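You operate a simulated robot arm through the tools that you are given. There is no shell and no other tool. Be economical: measure what you need, move in short steps, check, and stop when the job is done.

You run a simulated robot arm. Do the job below in one go: nothing can be reset, and whatever is moved stays where it is left.

TASK
Move the finished jar from the shaker to the brown mat and shake jar 62.
Fine: press start once; leave the jar in the cradle with the clamp open. Set down upright: jar, what you pick out.

The check looks at the end state, three seconds after you hand in, the way a careful person would. Anything else that was tipped, shoved, dropped, spilled or broken makes it a failure.

THE ROBOT
A 7-joint arm with a two-finger parallel gripper, fixed in place. Base frame: the origin is at the foot of the arm, x ahead of it, y to its left, z up; the work surface is at about z = 80. Units: cm, degrees, N and s.
With the tool pointing down near the work surface it reaches from about 24 to 68 cm from the base axis. Its first joint turns from -66.0 to 66.0 degrees. Payload 2.4 kg.
Tool frame: the origin (TCP) lies between the finger pads and is the grasp point; the fingertips stand 3 cm ahead of it; z points along the fingers, y is the line along which they close. Largest opening 9.4 cm; finger width 2.8, thickness 1; the body of the gripper, 5 by 9.6 cm, starts 5.5 cm behind the TCP.
Orientation is that of the tool frame in the base frame, as a unit quaternion [w, x, y, z]. With the fingers straight down and closing along the base's y, the tool's x points along the base's -x, its y along +y and its z along -z.

THE INTERFACE
- The arm moves only by the tool play_rows. Its argument "rows" is one flat list of numbers, 7 for each row, row after row: the opening, from 0 (shut) to 1 (fully open), then the shift along the tool's x, y, z in cm, then the turn, a rotation vector about the tool's x, y, z in degrees. In form: [jaw, x, y, z, wx, wy, wz, jaw, x, y, z, wx, wy, wz, ...]. A call has 1 to 20 rows; each row is the pose to reach, as a shift and turn from the pose commanded when the call began, along the tool's axes at that moment. Rows are played at 5 a second. More than 5 cm and 8.6 degrees between two rows, or a gripper value outside its range, and nothing of the call is played. A pose out of reach is approached as far as the arm can. The call stops where the force on the tool passes 40 N (or 10 N more than at its start, if that is more) or the arm is blocked; 0.2 s more then pass. The fingers move at their own pace (about 15.3 cm/s each) and stop on an object; they squeeze with about 35 N. The grip force told is the motor's: it shows also when the fingers shut on nothing. Time passes only in rows, and 0.2 s behind the last, so rows that repeat a pose let the fingers close. The reply holds the time, the measured pose of the TCP, the force on the tool along the base axes, the opening and the grip force, in the units named above and with some noise, with the torque about the TCP (base axes, N m) and any sound that the robot's microphone picked up.
- Cameras (640 x 400 px; columns grow to the right, rows downward): "scene" is fixed at [4.76, 48.34, 143.96]; the picture's right is [-0.64, -0.77, 0.00], its down [-0.47, 0.40, -0.79] and it looks along [0.60, -0.51, -0.62] (base axes); focal length 304 px, centre (320, 200). "wrist" rides on the gripper at [7.6, 1.4, -10.3] in the tool frame; the picture's right is [-0.18, 0.98, 0.00], its down [-0.75, -0.14, -0.64] and it looks along [-0.63, -0.12, 0.77] (tool axes); focal length 243 px, centre (320, 200). There is no depth. A picture from a camera that has moved, and an enlarged one, comes with that camera's place and axes in the base frame and with its lens.
- snapshot(camera): a new picture of that camera. The clock stands still meanwhile.
- inspect(camera, box): a new picture of the part [left, top, right, bottom] of that camera's present view, enlarged. The clock stands still meanwhile.
- sign_off(): hands the job in; it is judged then, once.

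Work in short steps. Places have to be worked out from the pictures, the camera data and where the tool is seen: move nearer, look again, correct. Check each grasp and each placing, and mend what went wrong. You have 120 turns and 64 pictures in all, those below and enlarged ones among them. Open the gripper and draw the arm clear of the work before you hand the job in, unless the task says otherwise; then end with one line.

The tools are called after ">>>" as name(argument=value, ...) on one line, values as JSON. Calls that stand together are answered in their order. play_rows: Moves the arm, as the interface text tells. Its arguments: {"type":"object","properties":{"rows":{"type":"array","items":{"type":"number"}}},"required":["rows"]} The other tools are called the same way: snapshot (camera) takes a picture; inspect (camera, box) takes an enlarged picture of a part of a camera's view; sign_off () hands the job in.

At the start:

```text
t: 0.0
eef_pos: [37.28, 22.99, 122.21]
tcp_rot: [-0.001, 0.0, 1.0, 0.0]
force: [0.0, 0.2, -0.8]
moment: [-0.01, -0.01, -0.02]
gripper_width: 9.39
grip_force: 0.1
```

scene: 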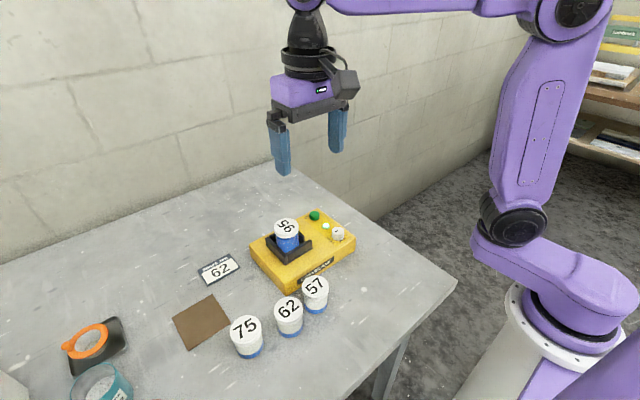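
wrist: 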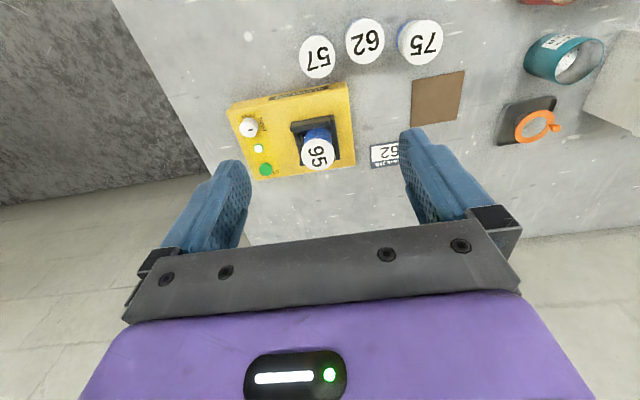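

The shaker holds jar 95 (finished); jar 62 stands in a row in front. I enlarge the shaker and the jars.

>>> inspect(camera="scene", box=[230, 190, 390, 290])

>>> inspect(camera="scene", box=[160, 260, 352, 380])

>>> inspect(camera="wrist", box=[210, 10, 480, 190])

```text
4.00 times, centred on (310, 240) of scene
camera zoom: at [4.76, 48.34, 143.96], right [-0.64, -0.77, 0.0], down [-0.47, 0.4, -0.79], along [0.6, -0.51, -0.62], focal length 1215 px, centre (360, 40)
```

zoom: 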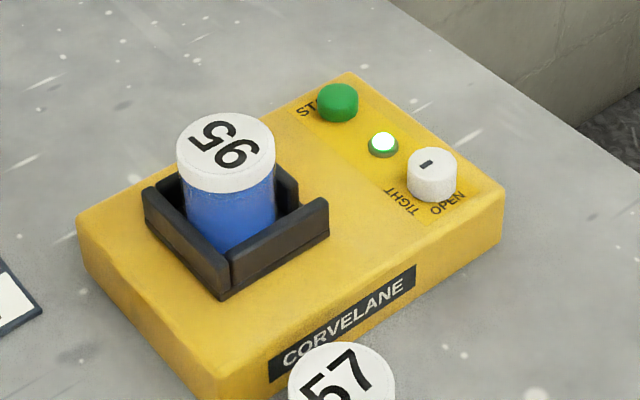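

```text
3.33 times, centred on (256, 320) of scene
camera zoom: at [4.76, 48.34, 143.96], right [-0.64, -0.77, 0.0], down [-0.47, 0.4, -0.79], along [0.6, -0.51, -0.62], focal length 1012 px, centre (533, -200)
```

zoom: 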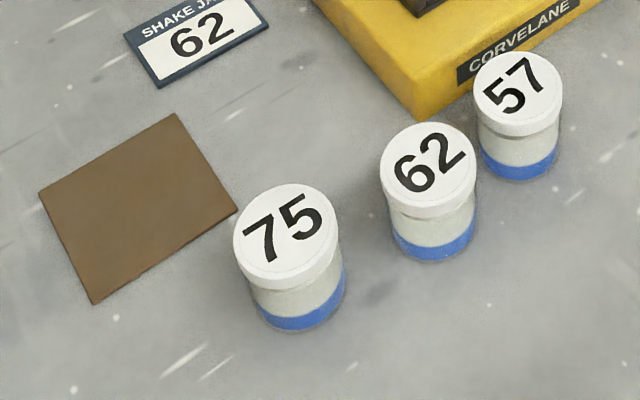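

```text
2.22 times, centred on (345, 100) of wrist
camera zoom: at [29.66, 24.34, 132.46], right [0.18, 0.98, 0.0], down [0.75, -0.14, 0.64], along [0.63, -0.12, -0.77], focal length 539 px, centre (264, 422)
```

zoom: 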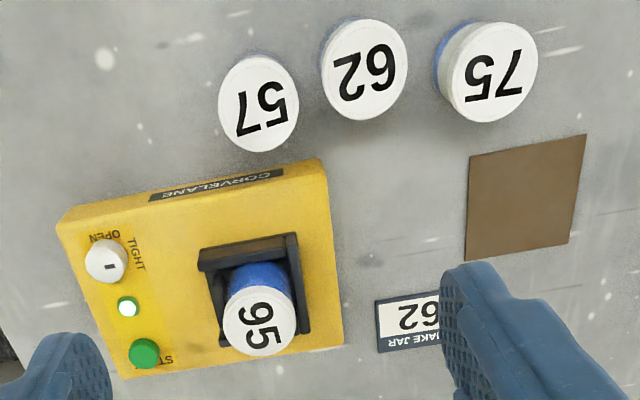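

The finished jar 95 is at about (51.0, 19.7, lid 93.6), jar 62 at (36.4, 30.1), the knob at (46.3, 7.0, top 87.5), and the mat centre at (50, 45). I move above the knob to see its pointer and the clamp.

>>> play_rows(rows=[1, -1.3, -2.3, 2.9, 0, 0, 0, 1, -2.6, -4.6, 5.8, 0, 0, 0, 1, -3.9, -6.9, 8.7, 0, 0, 0, 1, -5.2, -9.2, 11.6, 0, 0, 0, 1, -6.5, -11.5, 14.5, 0, 0, 0, 1, -7.8, -13.8, 17.4, 0, 0, 0, 1, -9, -16, 20, 0, 0, 0, 1, -9, -16, 20, 0, 0, 0])

>>> snapshot(camera="wrist")

>>> inspect(camera="scene", box=[310, 200, 374, 240])

```text
t: 1.8
eef_pos: [46.51, 6.94, 102.29]
tcp_rot: [0.0, 0.0, 1.0, 0.0]
force: [-0.5, 0.3, 0.3]
moment: [0.03, 0.02, -0.01]
gripper_width: 9.41
grip_force: 0.1
```

```text
58 pictures are left
camera wrist: at [38.93, 8.34, 112.52], right [0.18, 0.98, 0.0], down [0.75, -0.14, 0.64], along [0.63, -0.12, -0.77], focal length 243 px, centre (320, 200)
```

wrist: 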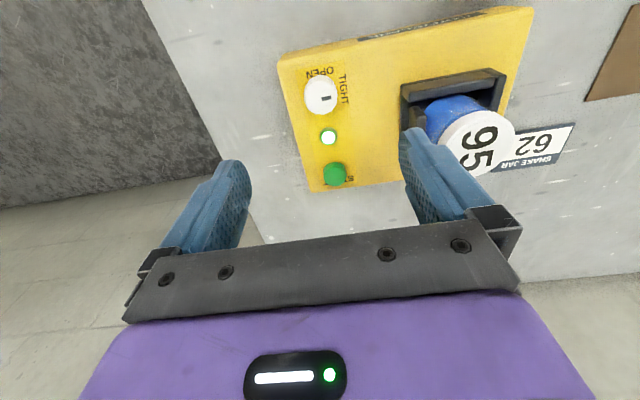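

```text
10.00 times, centred on (342, 220) of scene
camera zoom: at [4.77, 48.34, 143.96], right [-0.64, -0.77, 0.0], down [-0.47, 0.4, -0.79], along [0.6, -0.51, -0.62], focal length 3037 px, centre (100, 0)
```

zoom: 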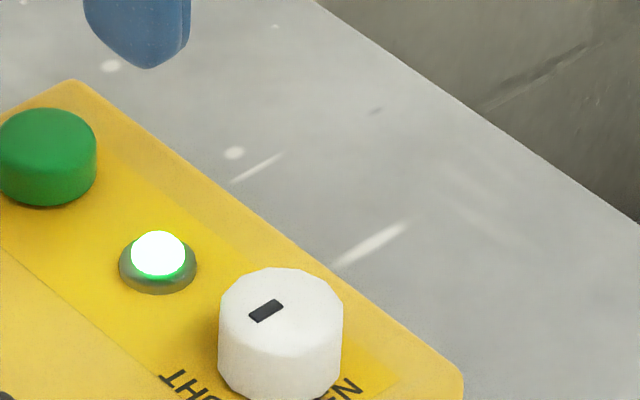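

>>> inspect(camera="wrist", box=[270, 50, 366, 110])

>>> inspect(camera="wrist", box=[384, 50, 544, 150])

```text
6.67 times, centred on (318, 80) of wrist
camera zoom: at [38.93, 8.34, 112.52], right [0.18, 0.98, 0.0], down [0.75, -0.14, 0.64], along [0.63, -0.12, -0.77], focal length 1618 px, centre (333, 1000)
```

zoom: 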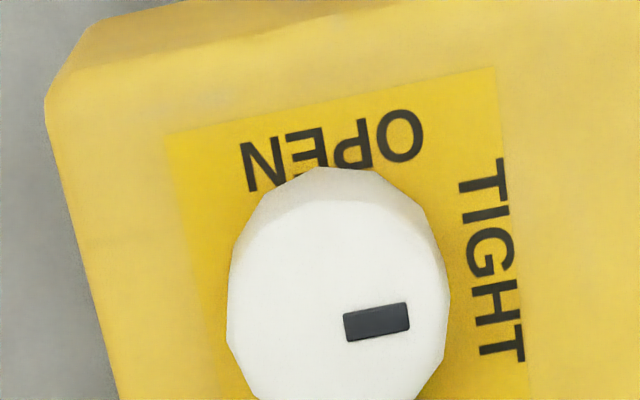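

```text
4.00 times, centred on (464, 100) of wrist
camera zoom: at [38.93, 8.34, 112.52], right [0.18, 0.98, 0.0], down [0.75, -0.14, 0.64], along [0.63, -0.12, -0.77], focal length 970 px, centre (-256, 600)
```

zoom: 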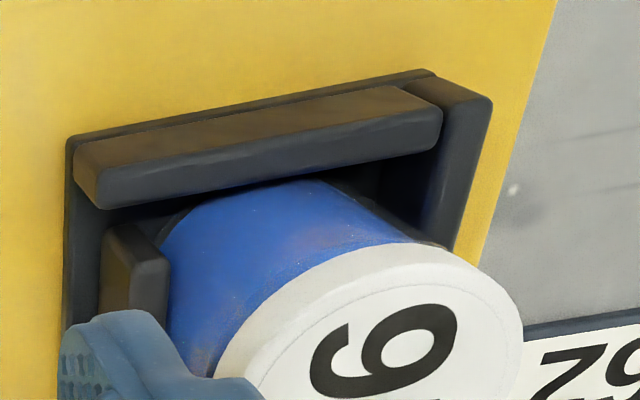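

The knob pointer faces +y, i.e. TIGHT; OPEN is toward -x, a -90° turn about tool z. I test that turn in the air first.

>>> play_rows(rows=[0.5, 0.2, 0, 0, 0, 0, -8, 0.5, 0.2, 0, 0, 0, 0, -16, 0.5, 0.2, 0, 0, 0, 0, -24, 0.5, 0.2, 0, 0, 0, 0, -32, 0.5, 0.2, 0, 0, 0, 0, -40, 0.5, 0.2, 0, 0, 0, 0, -48, 0.5, 0.2, 0, 0, 0, 0, -56, 0.5, 0.2, 0, 0, 0, 0, -64, 0.5, 0.2, 0, 0, 0, 0, -72, 0.5, 0.2, 0, 0, 0, 0, -80, 0.5, 0.2, 0, 0, 0, 0, -88, 0.5, 0.2, 0, 0, 0, 0, -92, 0.5, 0.2, 0, 0, 0, 0, -92])

```text
t: 4.6
eef_pos: [46.17, 6.92, 102.23]
tcp_rot: [0.0, 0.72, -0.694, -0.001]
force: [-0.3, -0.4, 0.0]
moment: [-0.01, -0.03, 0.01]
gripper_width: 4.69
grip_force: 0.0
```

The turn is reachable. I turn back and descend onto the knob (TCP to z≈88.6), jaw half open.

>>> play_rows(rows=[0.5, 0, 0, 0, 0, 0, 8, 0.5, 0, 0, 0, 0, 0, 16, 0.5, 0, 0, 0, 0, 0, 24, 0.5, 0, 0, 0, 0, 0, 32, 0.5, 0, 0, 0, 0, 0, 40, 0.5, 0, 0, 0, 0, 0, 48, 0.5, 0, 0, 0, 0, 0, 56, 0.5, 0, 0, 0, 0, 0, 64, 0.5, 0, 0, 0, 0, 0, 72, 0.5, 0, 0, 0, 0, 0, 80, 0.5, 0, 0, 0, 0, 0, 88, 0.5, 0, 0, 0, 0, 0, 92, 0.5, 0, 0, 4, 0, 0, 92, 0.5, 0, 0, 8, 0, 0, 92, 0.5, 0, 0, 11, 0, 0, 92, 0.5, 0, 0, 12.5, 0, 0, 92, 0.5, 0, 0, 13.6, 0, 0, 92, 0.5, 0, 0, 13.6, 0, 0, 92])

>>> snapshot(camera="wrist")

>>> inspect(camera="scene", box=[230, 170, 390, 270])

```text
t: 8.4
eef_pos: [46.12, 6.99, 88.47]
tcp_rot: [0.0, 0.0, 1.0, 0.0]
force: [-5.0, -1.2, 22.2]
moment: [-0.08, 0.41, 0.09]
gripper_width: 4.69
grip_force: 0.1
```

```text
54 pictures are left
camera wrist: at [38.46, 8.34, 98.84], right [0.18, 0.98, 0.0], down [0.75, -0.14, 0.64], along [0.63, -0.12, -0.77], focal length 243 px, centre (320, 200)
```

wrist: 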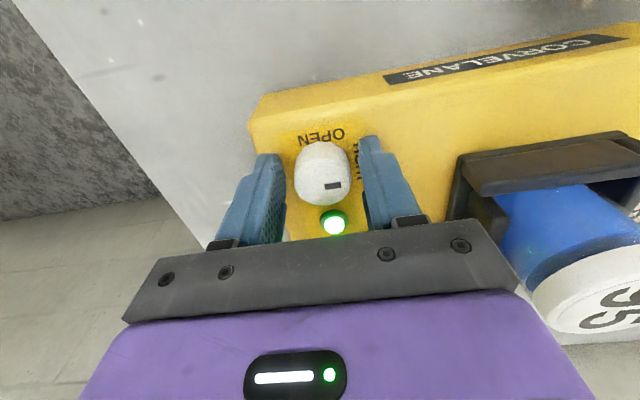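

```text
4.00 times, centred on (310, 220) of scene
camera zoom: at [4.72, 48.33, 143.97], right [-0.64, -0.77, 0.0], down [-0.47, 0.4, -0.79], along [0.6, -0.51, -0.62], focal length 1215 px, centre (360, 120)
```

zoom: 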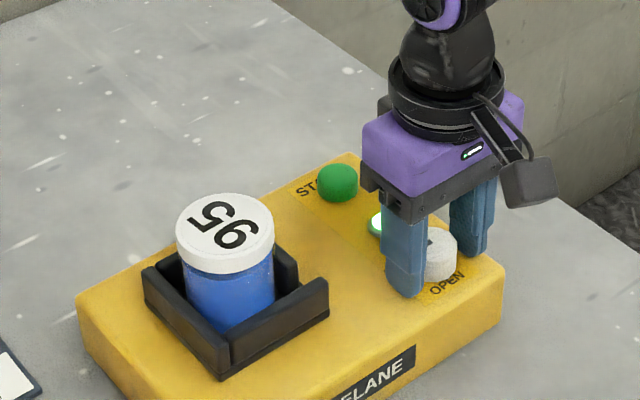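

The fingertips rest on the device top (22 N), so the top is at z≈85.5. I raise 0.6 cm, centre x, and close on the knob.

>>> play_rows(rows=[0.5, -0.1, 0, -0.6, 0, 0, 0, 0.3, -0.1, 0, -0.6, 0, 0, 0, 0, -0.1, 0, -0.6, 0, 0, 0, 0, -0.1, 0, -0.6, 0, 0, 0])

```text
t: 9.4
eef_pos: [46.03, 7.09, 89.03]
tcp_rot: [-0.001, -0.001, 1.0, 0.0]
force: [0.6, 16.3, -22.0]
moment: [0.51, -0.47, 0.06]
gripper_width: 3.3
grip_force: 44.8
```

Knob gripped (3.3 cm). I ease the side load slightly and turn -90° toward OPEN.

>>> play_rows(rows=[0, 0, 0.15, 0.15, 0, 0, 0, 0, 0, 0.15, 0.15, 0, 0, -6, 0, 0, 0.15, 0.15, 0, 0, -12, 0, 0, 0.15, 0.15, 0, 0, -18, 0, 0, 0.15, 0.15, 0, 0, -24, 0, 0, 0.15, 0.15, 0, 0, -30, 0, 0, 0.15, 0.15, 0, 0, -36, 0, 0, 0.15, 0.15, 0, 0, -42, 0, 0, 0.15, 0.15, 0, 0, -48, 0, 0, 0.15, 0.15, 0, 0, -54, 0, 0, 0.15, 0.15, 0, 0, -60, 0, 0, 0.15, 0.15, 0, 0, -66, 0, 0, 0.15, 0.15, 0, 0, -72, 0, 0, 0.15, 0.15, 0, 0, -78, 0, 0, 0.15, 0.15, 0, 0, -84, 0, 0, 0.15, 0.15, 0, 0, -90])

>>> snapshot(camera="wrist")

```text
t: 11.1
eef_pos: [46.14, 6.82, 88.91]
tcp_rot: [-0.001, -0.308, 0.951, 0.0]
force: [-3.9, -1.9, 7.8]
moment: [0.0, 0.0, -0.01]
gripper_width: 3.33
grip_force: 45.4
stopped in row 8: the force on the tool passed its limit at 41 N (the readings are from after the stop); the commanded pose is now the measured one
```

```text
52 pictures are left
camera wrist: at [39.24, 3.5, 99.36], right [-0.43, 0.9, 0.0], down [0.69, 0.33, 0.64], along [0.58, 0.27, -0.77], focal length 243 px, centre (320, 200)
```

wrist: 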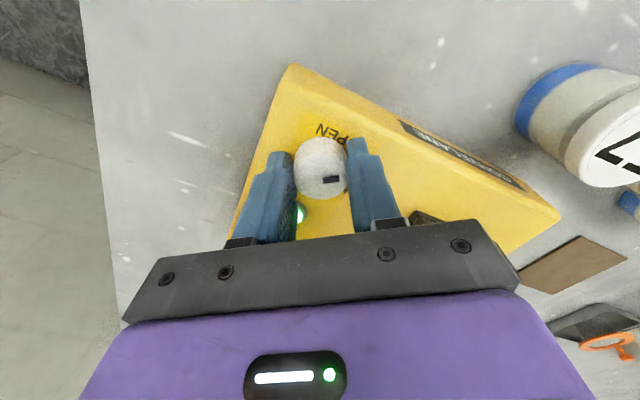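

The knob follows (36° so far); the stop came from side load and has relaxed. I continue from here.

>>> play_rows(rows=[0, 0, 0, 0, 0, 0, -5, 0, 0, 0, 0, 0, 0, -10, 0, 0, 0, 0, 0, 0, -15, 0, 0, 0, 0, 0, 0, -20, 0, 0, 0, 0, 0, 0, -25, 0, 0, 0, 0, 0, 0, -30, 0, 0, 0, 0, 0, 0, -35, 0, 0, 0, 0, 0, 0, -40, 0, 0, 0, 0, 0, 0, -45, 0, 0, 0, 0, 0, 0, -50, 0, 0, 0, 0, 0, 0, -54])

>>> snapshot(camera="wrist")

```text
t: 13.4
eef_pos: [46.36, 6.6, 89.03]
tcp_rot: [0.002, -0.706, 0.708, -0.002]
force: [22.4, -22.9, -12.6]
moment: [-1.07, -0.56, -0.13]
gripper_width: 3.34
grip_force: 44.9
```

```text
51 pictures are left
camera wrist: at [45.0, -0.96, 99.34], right [-0.98, 0.19, 0.0], down [0.14, 0.75, 0.64], along [0.12, 0.63, -0.77], focal length 243 px, centre (320, 200)
```

wrist: 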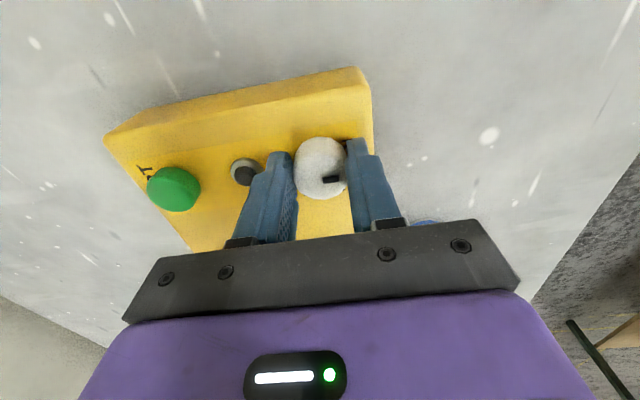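

The pointer now faces -x (OPEN) and the lamp went out. I release and lift, then look.

>>> play_rows(rows=[0.45, 0, 0, 0, 0, 0, 0, 0.45, 0, 0, 0, 0, 0, 0, 0.45, 0, 0, -4, 0, 0, 0, 0.45, 0, 0, -8, 0, 0, 0, 0.45, 0, 0, -12.5, 0, 0, 0, 0.45, 0, 0, -17, 0, 0, 0, 0.45, 0, 0, -17, 0, 0, 0])

>>> snapshot(camera="wrist")

>>> inspect(camera="scene", box=[230, 190, 390, 290])

```text
t: 15.1
eef_pos: [46.34, 7.01, 105.99]
tcp_rot: [-0.002, -0.707, 0.707, 0.001]
force: [0.1, 0.0, 0.1]
moment: [-0.03, 0.02, -0.03]
gripper_width: 4.22
grip_force: 0.1
```

```text
50 pictures are left
camera wrist: at [44.92, -0.61, 116.3], right [-0.98, 0.19, 0.0], down [0.14, 0.75, 0.64], along [0.12, 0.63, -0.77], focal length 243 px, centre (320, 200)
```

wrist: 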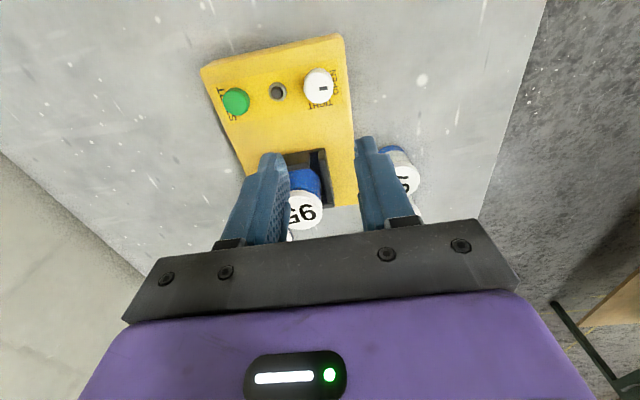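

```text
4.00 times, centred on (310, 240) of scene
camera zoom: at [4.76, 48.34, 143.96], right [-0.64, -0.77, 0.0], down [-0.47, 0.4, -0.79], along [0.6, -0.51, -0.62], focal length 1215 px, centre (360, 40)
```

zoom: 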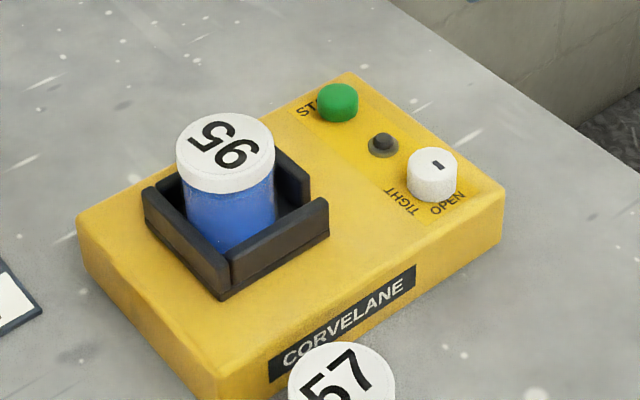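

Clamp open, device unmoved. Next I go above jar 95 (51.05, 19.7), fingers along base x, and verify from there.

>>> play_rows(rows=[1, -4, -1.5, 0, 0, 0, 0, 1, -8, -3, 0, 0, 0, 0, 1, -12.7, -4.7, 0, 0, 0, 0, 1, -12.7, -4.7, 4, 0, 0, 0, 1, -12.7, -4.7, 4, 0, 0, 0])

>>> snapshot(camera="wrist")

>>> snapshot(camera="scene")

```text
t: 16.2
eef_pos: [50.83, 19.52, 102.02]
tcp_rot: [0.0, -0.707, 0.707, 0.0]
force: [-0.2, 0.2, 0.5]
moment: [-0.01, 0.04, 0.03]
gripper_width: 9.38
grip_force: 0.1
```

```text
48 pictures are left
camera wrist: at [49.48, 11.94, 112.5], right [-0.98, 0.19, 0.0], down [0.14, 0.75, 0.64], along [0.12, 0.63, -0.77], focal length 243 px, centre (320, 200)
```

wrist: 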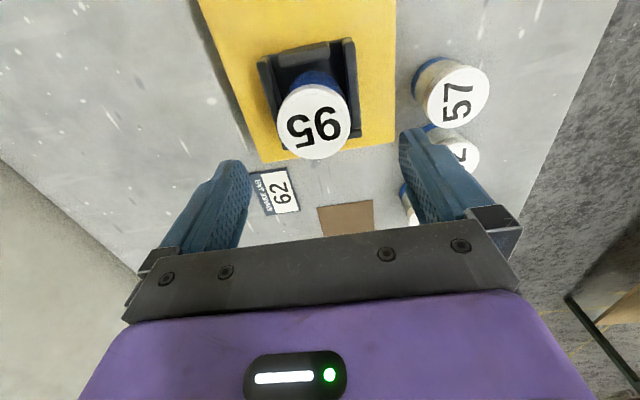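

```text
47 pictures are left
```

scene: 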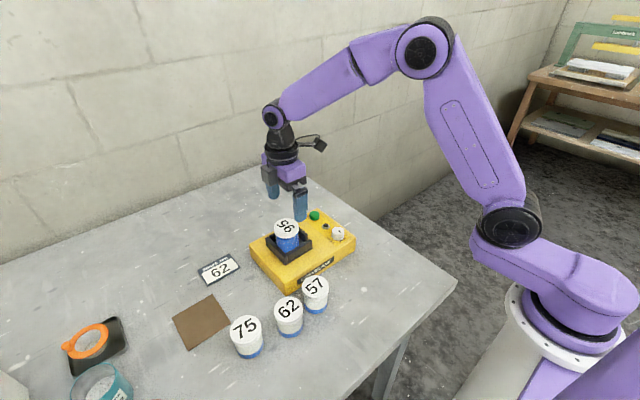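

Lid centre about (51.3, 19.5). I descend to TCP z≈92.2 (fingertips ~89.2, above cradle walls), watching the force.

>>> play_rows(rows=[1, 0, -0.45, 4, 0, 0, 0, 1, 0, -0.45, 7, 0, 0, 0, 1, 0, -0.45, 8.5, 0, 0, 0, 1, 0, -0.45, 9.5, 0, 0, 0, 1, 0, -0.45, 9.5, 0, 0, 0])

>>> inspect(camera="scene", box=[230, 170, 390, 270])

>>> snapshot(camera="wrist")

```text
t: 17.4
eef_pos: [51.44, 19.4, 92.5]
tcp_rot: [0.0, -0.706, 0.708, 0.0]
force: [0.1, -0.8, 1.2]
moment: [0.0, -0.01, 0.02]
gripper_width: 9.42
grip_force: 0.1
```

```text
4.00 times, centred on (310, 220) of scene
camera zoom: at [4.76, 48.34, 143.96], right [-0.64, -0.77, 0.0], down [-0.47, 0.4, -0.79], along [0.6, -0.51, -0.62], focal length 1215 px, centre (360, 120)
```

zoom: 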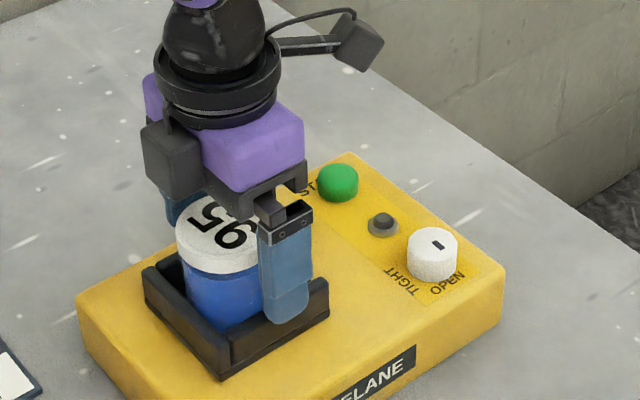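

```text
45 pictures are left
camera wrist: at [50.02, 11.74, 102.89], right [-0.98, 0.19, 0.0], down [0.14, 0.75, 0.64], along [0.12, 0.63, -0.77], focal length 243 px, centre (320, 200)
```

wrist: 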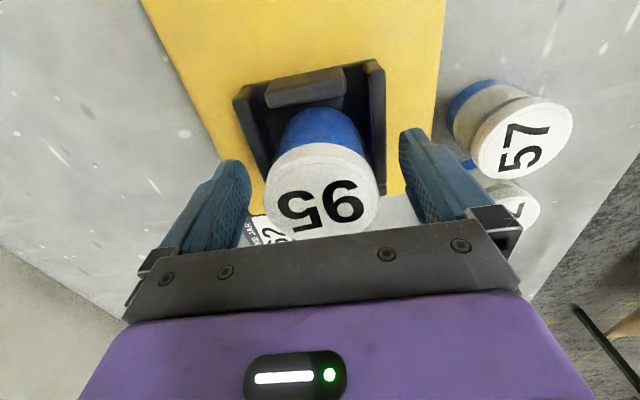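

The jar is centred between the fingers and the tips clear the cradle. Closing gently, then check.

>>> play_rows(rows=[0.7, 0, 0, 0, 0, 0, 0, 0.6, 0, 0, 0, 0, 0, 0, 0.4, 0, 0, 0, 0, 0, 0, 0.4, 0, 0, 0, 0, 0, 0, 0.4, 0, 0, 0, 0, 0, 0])

```text
t: 18.6
eef_pos: [51.37, 19.35, 92.49]
tcp_rot: [0.0, -0.707, 0.708, 0.0]
force: [-0.8, -0.8, -0.1]
moment: [-0.03, 0.05, -0.01]
gripper_width: 6.19
grip_force: 34.5
```

Gripped at 6.19 cm with no side load. Lift straight up.

>>> play_rows(rows=[0.4, 0, 0, -1, 0, 0, 0, 0.4, 0, 0, -2, 0, 0, 0, 0.4, 0, 0, -4, 0, 0, 0, 0.4, 0, 0, -7, 0, 0, 0, 0.4, 0, 0, -10, 0, 0, 0, 0.4, 0, 0, -10, 0, 0, 0])

>>> snapshot(camera="scene")

>>> inspect(camera="scene", box=[230, 190, 390, 290])

```text
t: 20.1
eef_pos: [51.28, 19.66, 102.29]
tcp_rot: [-0.001, -0.707, 0.707, 0.0]
force: [1.0, 0.4, -1.4]
moment: [-0.01, 0.01, -0.04]
gripper_width: 6.18
grip_force: 35.2
```

```text
44 pictures are left
```

scene: 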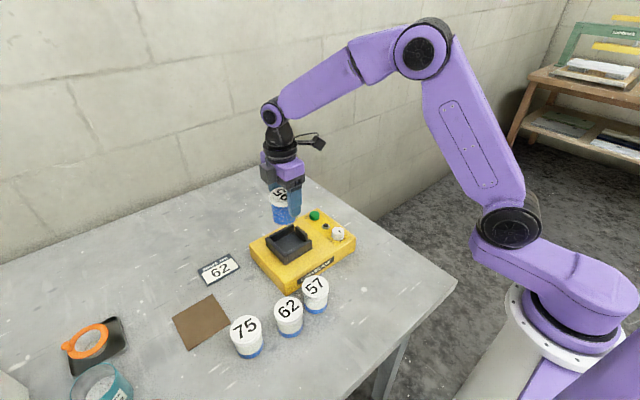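

```text
4.00 times, centred on (310, 240) of scene
camera zoom: at [4.77, 48.34, 143.96], right [-0.64, -0.77, 0.0], down [-0.47, 0.4, -0.79], along [0.6, -0.51, -0.62], focal length 1215 px, centre (360, 40)
```

zoom: 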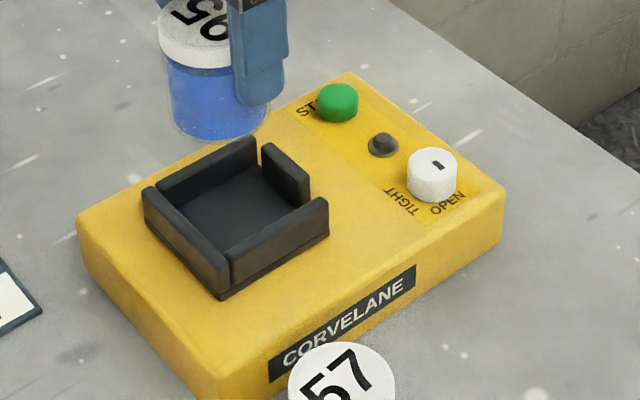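

Jar 95 is held upright and the cradle is empty. I carry it above the mat (49.4, 44.2).

>>> play_rows(rows=[0.4, -4, 0.3, 0, 0, 0, 0, 0.4, -8, 0.6, 0, 0, 0, 0, 0.4, -12, 0.9, 0, 0, 0, 0, 0.4, -16, 1.2, 0, 0, 0, 0, 0.4, -20, 1.5, 0, 0, 0, 0, 0.4, -24.5, 1.9, 0, 0, 0, 0, 0.4, -24.5, 1.9, 4, 0, 0, 0, 0.4, -24.5, 1.9, 7, 0, 0, 0, 0.4, -24.5, 1.9, 10, 0, 0, 0, 0.4, -24.5, 1.9, 12, 0, 0, 0, 0.4, -24.5, 1.9, 12, 0, 0, 0])

>>> inspect(camera="scene", box=[130, 225, 322, 345])

>>> snapshot(camera="wrist")

```text
t: 22.4
eef_pos: [49.67, 43.88, 90.69]
tcp_rot: [0.0, -0.706, 0.708, 0.0]
force: [0.7, -0.5, -2.6]
moment: [-0.03, -0.03, 0.01]
gripper_width: 6.2
grip_force: 34.7
```

```text
3.33 times, centred on (226, 285) of scene
camera zoom: at [4.77, 48.34, 143.96], right [-0.64, -0.77, 0.0], down [-0.47, 0.4, -0.79], along [0.6, -0.51, -0.62], focal length 1012 px, centre (633, -83)
```

zoom: 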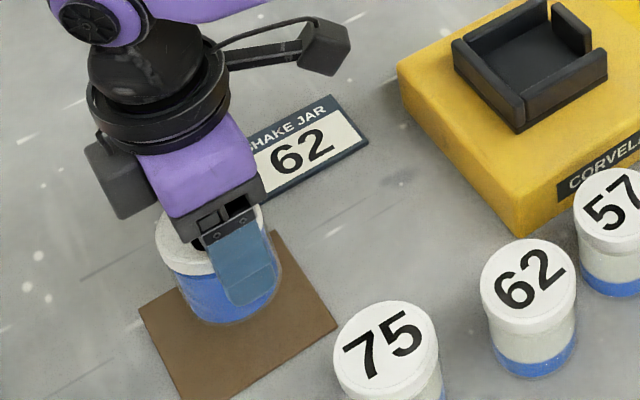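

```text
41 pictures are left
camera wrist: at [48.24, 36.32, 101.0], right [-0.98, 0.19, 0.0], down [0.14, 0.75, 0.64], along [0.12, 0.63, -0.77], focal length 243 px, centre (320, 200)
```

wrist: 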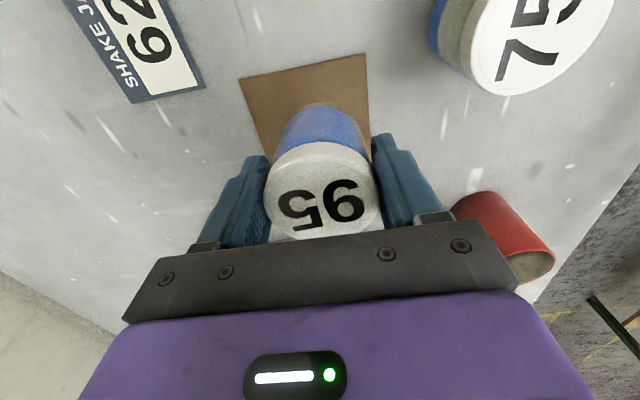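

Jar hangs over the mat. I lower 5 cm then check the force.

>>> play_rows(rows=[0.4, 0, 0, 2, 0, 0, 0, 0.4, 0, 0, 4, 0, 0, 0, 0.4, 0, 0, 4.8, 0, 0, 0, 0.4, 0, 0, 5.1, 0, 0, 0, 0.4, 0, 0, 5.1, 0, 0, 0])

>>> inspect(camera="scene", box=[130, 225, 322, 345])

```text
t: 23.6
eef_pos: [49.63, 44.58, 85.78]
tcp_rot: [-0.008, 0.707, -0.707, 0.0]
force: [-3.5, 10.6, 35.4]
moment: [0.38, 0.24, -0.06]
gripper_width: 5.96
grip_force: 35.3
```

```text
3.33 times, centred on (226, 285) of scene
camera zoom: at [4.7, 48.32, 143.98], right [-0.64, -0.77, 0.0], down [-0.47, 0.4, -0.79], along [0.6, -0.51, -0.62], focal length 1012 px, centre (633, -83)
```

zoom: 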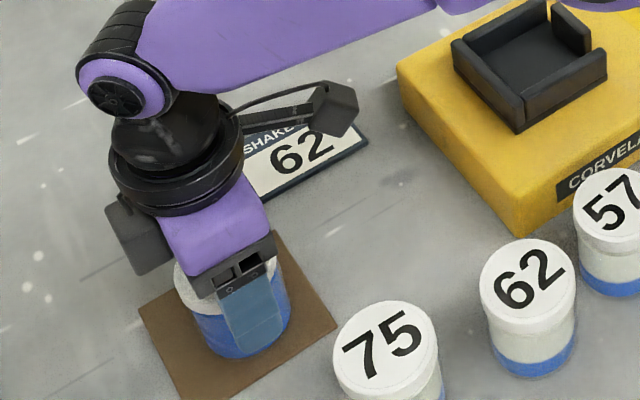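

The jar has met the mat with 35 N. I ease up a little to take the load off before releasing.

>>> play_rows(rows=[0.4, 0, 0, -0.1, 0, 0, 0, 0.4, 0, 0, -0.25, 0, 0, 0, 0.4, 0, 0, -0.25, 0, 0, 0])

```text
t: 24.4
eef_pos: [49.73, 44.28, 85.64]
tcp_rot: [-0.005, 0.707, -0.707, 0.0]
force: [3.3, 17.7, 19.8]
moment: [0.77, -0.16, 0.04]
gripper_width: 5.95
grip_force: 35.5
```

>>> play_rows(rows=[0.4, -0.2, 0, -0.1, 0, 0, 0, 0.4, -0.3, 0, -0.2, 0, 0, 0, 0.4, -0.3, 0, -0.2, 0, 0, 0])

>>> inspect(camera="scene", box=[160, 255, 256, 315])

```text
t: 25.2
eef_pos: [49.59, 44.27, 85.71]
tcp_rot: [0.002, -0.706, 0.708, -0.001]
force: [4.7, 7.3, 9.8]
moment: [0.66, -0.52, 0.07]
gripper_width: 5.94
grip_force: 35.5
```

```text
6.67 times, centred on (208, 285) of scene
camera zoom: at [4.76, 48.34, 143.96], right [-0.64, -0.77, 0.0], down [-0.47, 0.4, -0.79], along [0.6, -0.51, -0.62], focal length 2025 px, centre (1067, -367)
```

zoom: 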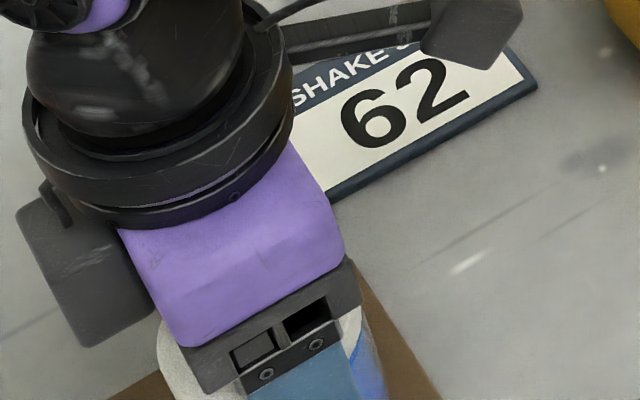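

Load is small now. I open and hold still, then rise.

>>> play_rows(rows=[0.68, 0, 0, 0, 0, 0, 0, 0.85, 0, 0, 0, 0, 0, 0, 0.9, 0, 0, 0, 0, 0, 0, 0.9, 0, 0, -2, 0, 0, 0, 0.9, 0, 0, -5, 0, 0, 0, 0.9, 0, 0, -9, 0, 0, 0, 0.9, 0, 0, -13, 0, 0, 0])

>>> snapshot(camera="wrist")

>>> inspect(camera="scene", box=[130, 225, 322, 345])

```text
t: 26.9
eef_pos: [49.69, 44.5, 98.81]
tcp_rot: [-0.001, -0.707, 0.707, 0.0]
force: [-0.1, 0.0, -1.1]
moment: [0.01, -0.02, -0.01]
gripper_width: 8.45
grip_force: 0.0
```

```text
38 pictures are left
camera wrist: at [48.27, 36.81, 109.18], right [-0.98, 0.19, 0.0], down [0.14, 0.75, 0.64], along [0.12, 0.63, -0.77], focal length 243 px, centre (320, 200)
```

wrist: 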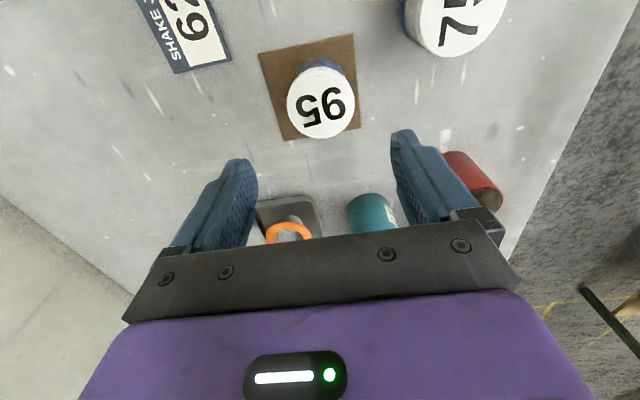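

```text
3.33 times, centred on (226, 285) of scene
camera zoom: at [4.76, 48.34, 143.96], right [-0.64, -0.77, 0.0], down [-0.47, 0.4, -0.79], along [0.6, -0.51, -0.62], focal length 1012 px, centre (633, -83)
```

zoom: 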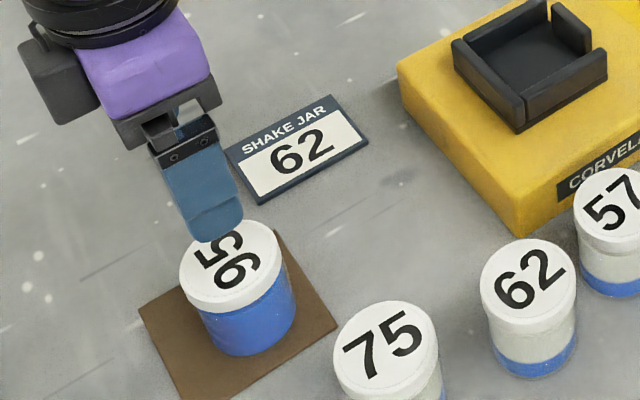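

Jar 95 stands upright on the mat. Now over to above jar 62 (36.4, 30.1).

>>> play_rows(rows=[1, 3, 2.8, -1, 0, 0, 0, 1, 6, 5.6, -1, 0, 0, 0, 1, 9, 8.4, -1, 0, 0, 0, 1, 12, 11.2, -1, 0, 0, 0, 1, 14.4, 13.3, 0, 0, 0, 0, 1, 14.4, 13.3, 3, 0, 0, 0, 1, 14.4, 13.3, 3, 0, 0, 0])

>>> snapshot(camera="wrist")

>>> inspect(camera="scene", box=[200, 240, 360, 340])

```text
t: 28.4
eef_pos: [36.17, 30.04, 95.72]
tcp_rot: [0.0, -0.707, 0.708, 0.0]
force: [0.2, 0.6, 0.4]
moment: [0.04, 0.01, -0.01]
gripper_width: 9.39
grip_force: 0.2
```

```text
36 pictures are left
camera wrist: at [34.75, 22.38, 106.0], right [-0.98, 0.19, 0.0], down [0.14, 0.75, 0.64], along [0.12, 0.63, -0.77], focal length 243 px, centre (320, 200)
```

wrist: 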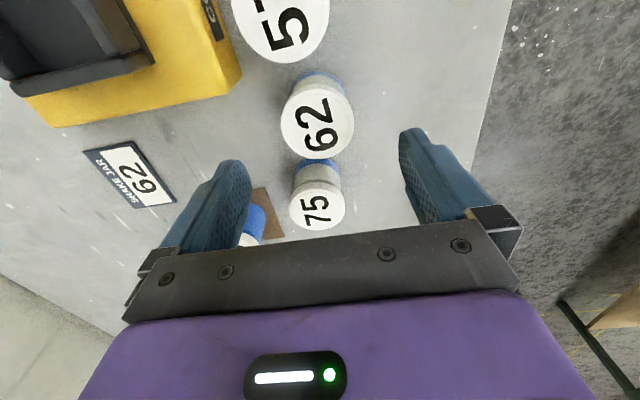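

```text
4.00 times, centred on (280, 290) of scene
camera zoom: at [4.76, 48.34, 143.96], right [-0.64, -0.77, 0.0], down [-0.47, 0.4, -0.79], along [0.6, -0.51, -0.62], focal length 1215 px, centre (480, -160)
```

zoom: 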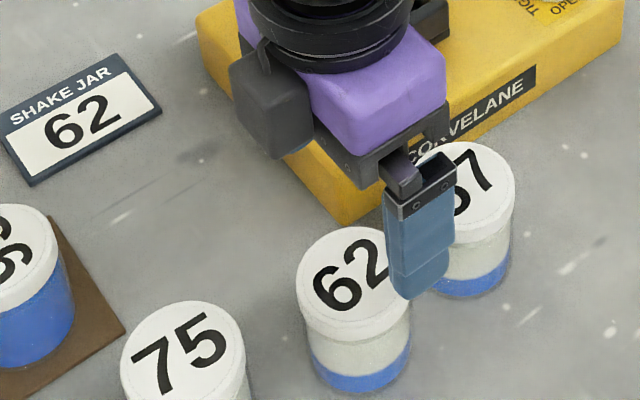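

Lid 62 at (36.5, 30.2). Descend with the jaw at 0.85 to TCP z≈85.3.

>>> play_rows(rows=[0.85, -0.15, -0.35, 3, 0, 0, 0, 0.85, -0.15, -0.35, 6, 0, 0, 0, 0.85, -0.15, -0.35, 8.5, 0, 0, 0, 0.85, -0.15, -0.35, 10.3, 0, 0, 0, 0.85, -0.15, -0.35, 10.3, 0, 0, 0])

>>> snapshot(camera="wrist")

>>> inspect(camera="scene", box=[200, 240, 360, 340])

```text
t: 29.6
eef_pos: [36.52, 30.07, 85.49]
tcp_rot: [0.0, -0.706, 0.708, -0.001]
force: [-0.3, -0.5, 0.1]
moment: [-0.03, 0.03, 0.03]
gripper_width: 7.99
grip_force: 0.1
```

```text
34 pictures are left
camera wrist: at [35.19, 22.53, 95.86], right [-0.98, 0.19, 0.0], down [0.14, 0.75, 0.64], along [0.12, 0.63, -0.77], focal length 243 px, centre (320, 200)
```

wrist: 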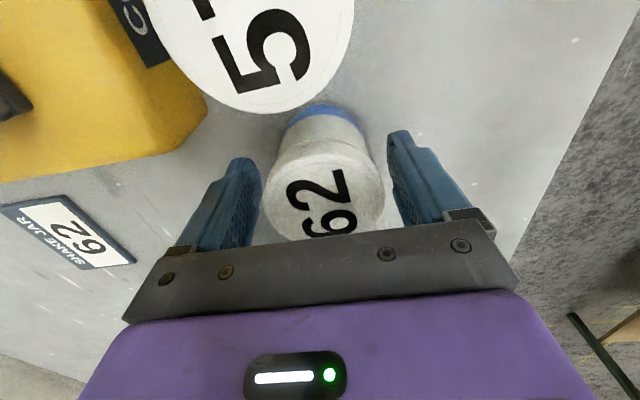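

```text
4.00 times, centred on (280, 290) of scene
camera zoom: at [4.76, 48.34, 143.96], right [-0.64, -0.77, 0.0], down [-0.47, 0.4, -0.79], along [0.6, -0.51, -0.62], focal length 1215 px, centre (480, -160)
```

zoom: 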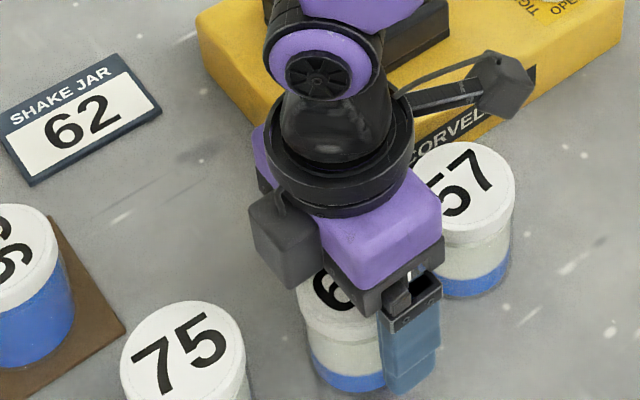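

Well centred. Close on jar 62.

>>> play_rows(rows=[0.7, 0, 0, 0, 0, 0, 0, 0.6, 0, 0, 0, 0, 0, 0, 0.4, 0, 0, 0, 0, 0, 0, 0.4, 0, 0, 0, 0, 0, 0, 0.4, 0, 0, -0.5, 0, 0, 0, 0.4, 0, 0, -1.5, 0, 0, 0, 0.4, 0, 0, -1.5, 0, 0, 0])

```text
t: 31.2
eef_pos: [36.78, 30.26, 87.12]
tcp_rot: [-0.001, -0.706, 0.708, 0.0]
force: [0.5, -0.5, -1.5]
moment: [0.0, 0.02, 0.01]
gripper_width: 6.06
grip_force: 34.5
```

Jar 62 held. Lift and carry above the cradle (51.35, 19.4).

>>> play_rows(rows=[0.4, 0, 0, -4, 0, 0, 0, 0.4, 0, 0, -8, 0, 0, 0, 0.4, 0, 0, -12, 0, 0, 0, 0.4, 2.7, -3.7, -14, 0, 0, 0, 0.4, 5.2, -7.2, -14, 0, 0, 0, 0.4, 8, -11, -14, 0, 0, 0, 0.4, 10.8, -14.7, -14, 0, 0, 0, 0.4, 10.8, -14.7, -11.5, 0, 0, 0, 0.4, 10.8, -14.7, -11.5, 0, 0, 0])

>>> snapshot(camera="wrist")

>>> inspect(camera="scene", box=[230, 170, 390, 270])

```text
t: 33.2
eef_pos: [51.39, 18.98, 98.34]
tcp_rot: [-0.001, -0.706, 0.708, 0.0]
force: [0.9, 0.8, -1.9]
moment: [0.0, 0.05, -0.02]
gripper_width: 6.09
grip_force: 35.2
```

```text
32 pictures are left
camera wrist: at [49.95, 11.29, 108.58], right [-0.98, 0.19, 0.0], down [0.14, 0.75, 0.64], along [0.12, 0.63, -0.77], focal length 243 px, centre (320, 200)
```

wrist: 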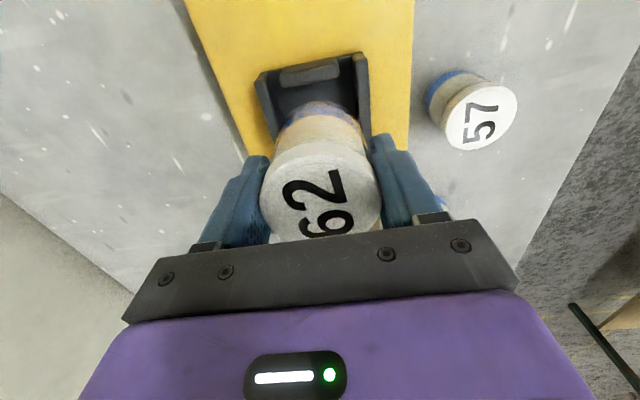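

```text
4.00 times, centred on (310, 220) of scene
camera zoom: at [4.77, 48.34, 143.96], right [-0.64, -0.77, 0.0], down [-0.47, 0.4, -0.79], along [0.6, -0.51, -0.62], focal length 1215 px, centre (360, 120)
```

zoom: 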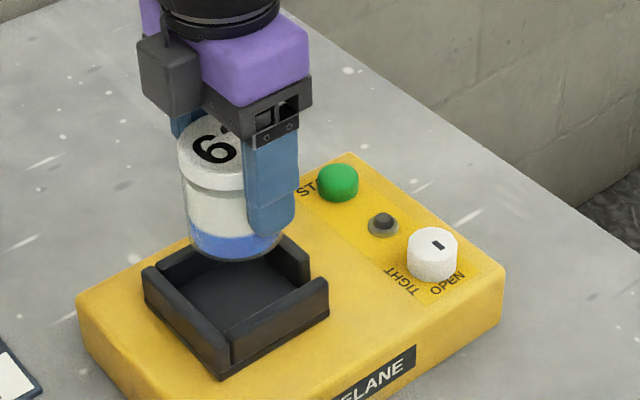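

Jar 62 is over the cradle. I lower to just above the wall tops and look again.

>>> play_rows(rows=[0.4, 0, 0, 2, 0, 0, 0, 0.4, 0, 0, 3.3, 0, 0, 0, 0.4, 0, 0, 3.3, 0, 0, 0])

>>> inspect(camera="scene", box=[254, 200, 334, 250])

>>> inspect(camera="wrist", box=[220, 20, 412, 140])

```text
t: 34.0
eef_pos: [51.31, 19.09, 95.01]
tcp_rot: [0.0, -0.707, 0.708, 0.0]
force: [0.0, -0.3, -1.4]
moment: [0.04, 0.02, -0.01]
gripper_width: 6.08
grip_force: 34.7
```

```text
8.00 times, centred on (294, 225) of scene
camera zoom: at [4.77, 48.34, 143.96], right [-0.64, -0.77, 0.0], down [-0.47, 0.4, -0.79], along [0.6, -0.51, -0.62], focal length 2430 px, centre (528, 0)
```

zoom: 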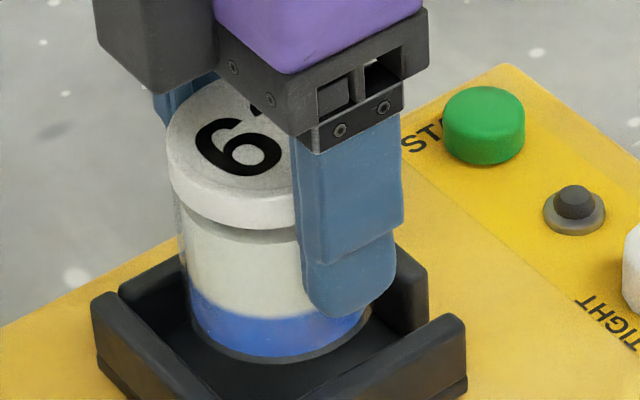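

```text
3.33 times, centred on (316, 80) of wrist
camera zoom: at [49.89, 11.57, 105.39], right [-0.98, 0.19, 0.0], down [0.14, 0.75, 0.64], along [0.12, 0.63, -0.77], focal length 809 px, centre (333, 600)
```

zoom: 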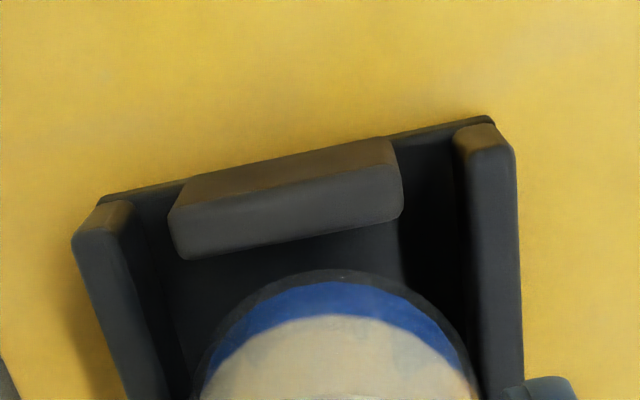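

There is clearance on all sides (jaw ~0.4, far wall ~0.25). I nudge x by +0.1 and lower into the cradle.

>>> play_rows(rows=[0.4, 0, -0.1, 0.7, 0, 0, 0, 0.4, 0, -0.1, 1.3, 0, 0, 0, 0.4, 0, -0.1, 1.8, 0, 0, 0, 0.4, 0, -0.1, 2.1, 0, 0, 0, 0.4, 0, -0.1, 2.1, 0, 0, 0])

>>> inspect(camera="scene", box=[254, 200, 334, 250])

```text
t: 35.2
eef_pos: [51.34, 19.38, 93.17]
tcp_rot: [-0.001, -0.706, 0.708, 0.0]
force: [0.2, -0.5, -2.3]
moment: [-0.03, 0.01, -0.02]
gripper_width: 6.06
grip_force: 35.4
```

```text
8.00 times, centred on (294, 225) of scene
camera zoom: at [4.77, 48.34, 143.96], right [-0.64, -0.77, 0.0], down [-0.47, 0.4, -0.79], along [0.6, -0.51, -0.62], focal length 2430 px, centre (528, 0)
```

zoom: 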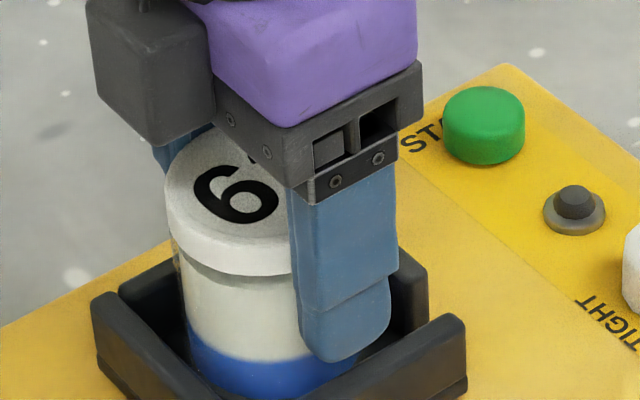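

Entering freely with no force. Continue down gently.

>>> play_rows(rows=[0.4, 0, 0, 0.2, 0, 0, 0, 0.4, 0, 0, 0.4, 0, 0, 0, 0.4, 0, 0, 0.5, 0, 0, 0, 0.4, 0, 0, 0.5, 0, 0, 0])

```text
t: 36.2
eef_pos: [51.44, 19.38, 92.74]
tcp_rot: [-0.001, -0.707, 0.708, 0.001]
force: [-0.5, -0.3, -1.8]
moment: [-0.02, -0.02, -0.03]
gripper_width: 6.06
grip_force: 34.9
```

>>> play_rows(rows=[0.4, 0, 0, 0.15, 0, 0, 0, 0.4, 0, 0, 0.3, 0, 0, 0, 0.4, 0, 0, 0.3, 0, 0, 0])

```text
t: 37.0
eef_pos: [51.31, 19.4, 92.34]
tcp_rot: [-0.001, -0.706, 0.708, 0.0]
force: [0.4, 0.6, -2.7]
moment: [0.01, -0.01, -0.01]
gripper_width: 6.03
grip_force: 35.4
```

>>> play_rows(rows=[0.4, 0, 0, 0.1, 0, 0, 0, 0.4, 0, 0, 0.2, 0, 0, 0, 0.4, 0, 0, 0.2, 0, 0, 0])

>>> inspect(camera="scene", box=[254, 200, 334, 250])

>>> inspect(camera="wrist", box=[200, 50, 440, 200])

```text
t: 37.9
eef_pos: [51.45, 19.36, 92.19]
tcp_rot: [-0.001, -0.707, 0.708, 0.0]
force: [0.4, -0.7, -2.1]
moment: [0.02, 0.02, -0.01]
gripper_width: 6.05
grip_force: 35.2
```

```text
8.00 times, centred on (294, 225) of scene
camera zoom: at [4.77, 48.34, 143.96], right [-0.64, -0.77, 0.0], down [-0.47, 0.4, -0.79], along [0.6, -0.51, -0.62], focal length 2430 px, centre (528, 0)
```

zoom: 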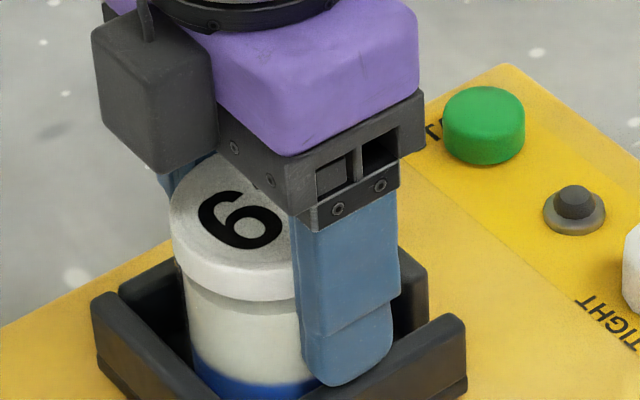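

```text
2.67 times, centred on (320, 125) of wrist
camera zoom: at [50.0, 11.72, 102.46], right [-0.98, 0.19, 0.0], down [0.14, 0.75, 0.64], along [0.12, 0.63, -0.77], focal length 647 px, centre (320, 400)
```

zoom: 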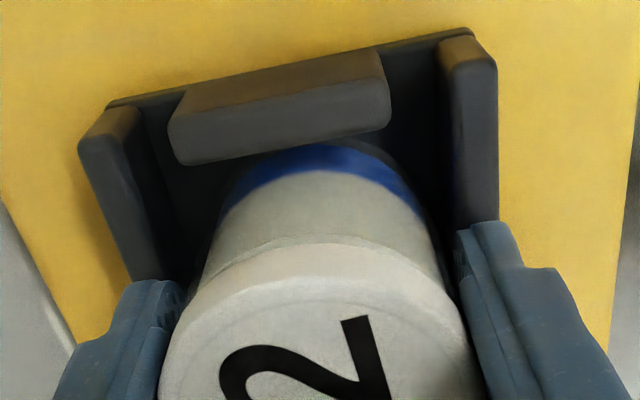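

>>> play_rows(rows=[0.4, 0, 0, 0.1, 0, 0, 0, 0.4, 0, 0, 0.2, 0, 0, 0, 0.4, 0, 0, 0.2, 0, 0, 0])

```text
t: 38.6
eef_pos: [51.57, 19.26, 92.03]
tcp_rot: [0.002, -0.706, 0.708, -0.001]
force: [-0.2, -0.2, 19.5]
moment: [-0.21, 0.08, -0.09]
gripper_width: 6.05
grip_force: 34.7
```

Contact (19.5 N). I ease up 0.1 and release, keeping the opening moderate.

>>> play_rows(rows=[0.4, 0, 0, -0.1, 0, 0, 0, 0.4, 0, 0, -0.1, 0, 0, 0, 0.7, 0, 0, -0.1, 0, 0, 0, 0.85, 0, 0, -0.1, 0, 0, 0, 0.85, 0, 0, -0.1, 0, 0, 0])

>>> inspect(camera="scene", box=[230, 190, 390, 290])

```text
t: 39.9
eef_pos: [51.41, 19.14, 91.96]
tcp_rot: [-0.002, -0.706, 0.708, 0.0]
force: [0.2, -1.1, 0.3]
moment: [-0.02, -0.03, -0.01]
gripper_width: 7.99
grip_force: 0.0
```

```text
4.00 times, centred on (310, 240) of scene
camera zoom: at [4.76, 48.34, 143.96], right [-0.64, -0.77, 0.0], down [-0.47, 0.4, -0.79], along [0.6, -0.51, -0.62], focal length 1215 px, centre (360, 40)
```

zoom: 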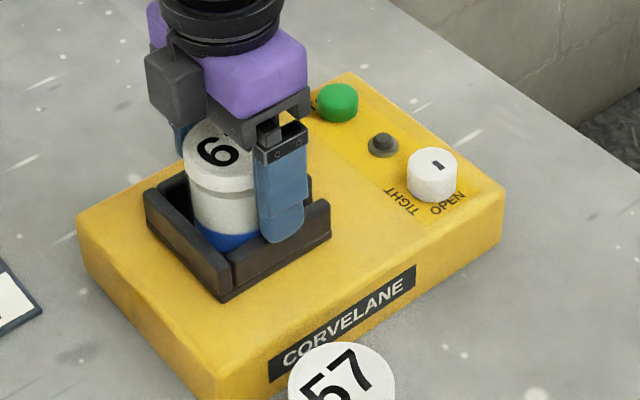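

>>> play_rows(rows=[0.85, 0, 0, -2, 0, 0, 0, 0.85, 0, 0, -5, 0, 0, 0, 0.85, 0, 0, -9, 0, 0, 0, 0.85, 0, 0, -13, 0, 0, 0, 0.85, 0, 0, -13, 0, 0, 0])

>>> inspect(camera="scene", box=[254, 200, 334, 250])

>>> snapshot(camera="wrist")

```text
t: 41.0
eef_pos: [50.97, 19.37, 105.2]
tcp_rot: [0.0, -0.707, 0.708, 0.0]
force: [-0.2, -0.2, -0.5]
moment: [-0.01, -0.01, 0.01]
gripper_width: 7.99
grip_force: 0.0
```

```text
8.00 times, centred on (294, 225) of scene
camera zoom: at [4.76, 48.34, 143.96], right [-0.64, -0.77, 0.0], down [-0.47, 0.4, -0.79], along [0.6, -0.51, -0.62], focal length 2430 px, centre (528, 0)
```

zoom: 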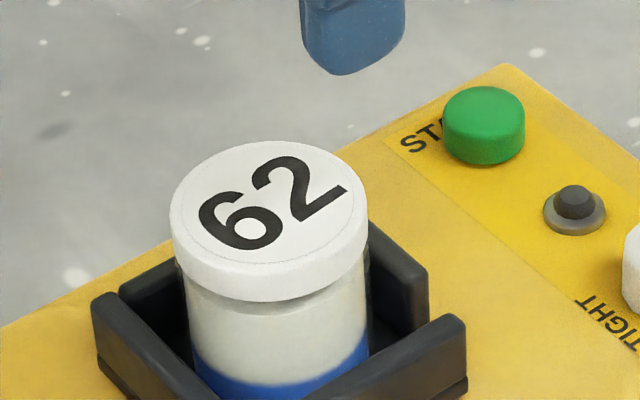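

```text
23 pictures are left
camera wrist: at [49.59, 11.77, 115.6], right [-0.98, 0.19, 0.0], down [0.14, 0.75, 0.64], along [0.12, 0.63, -0.77], focal length 243 px, centre (320, 200)
```

wrist: 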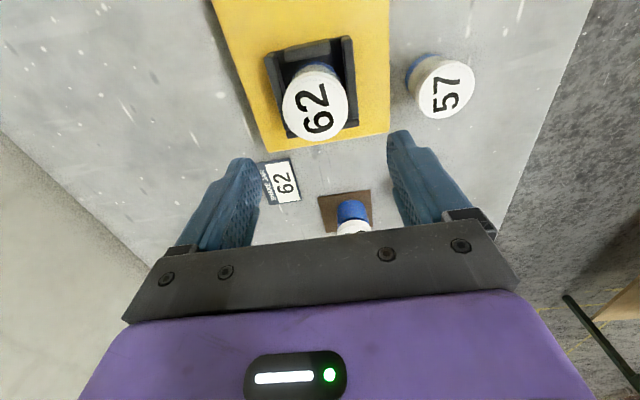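

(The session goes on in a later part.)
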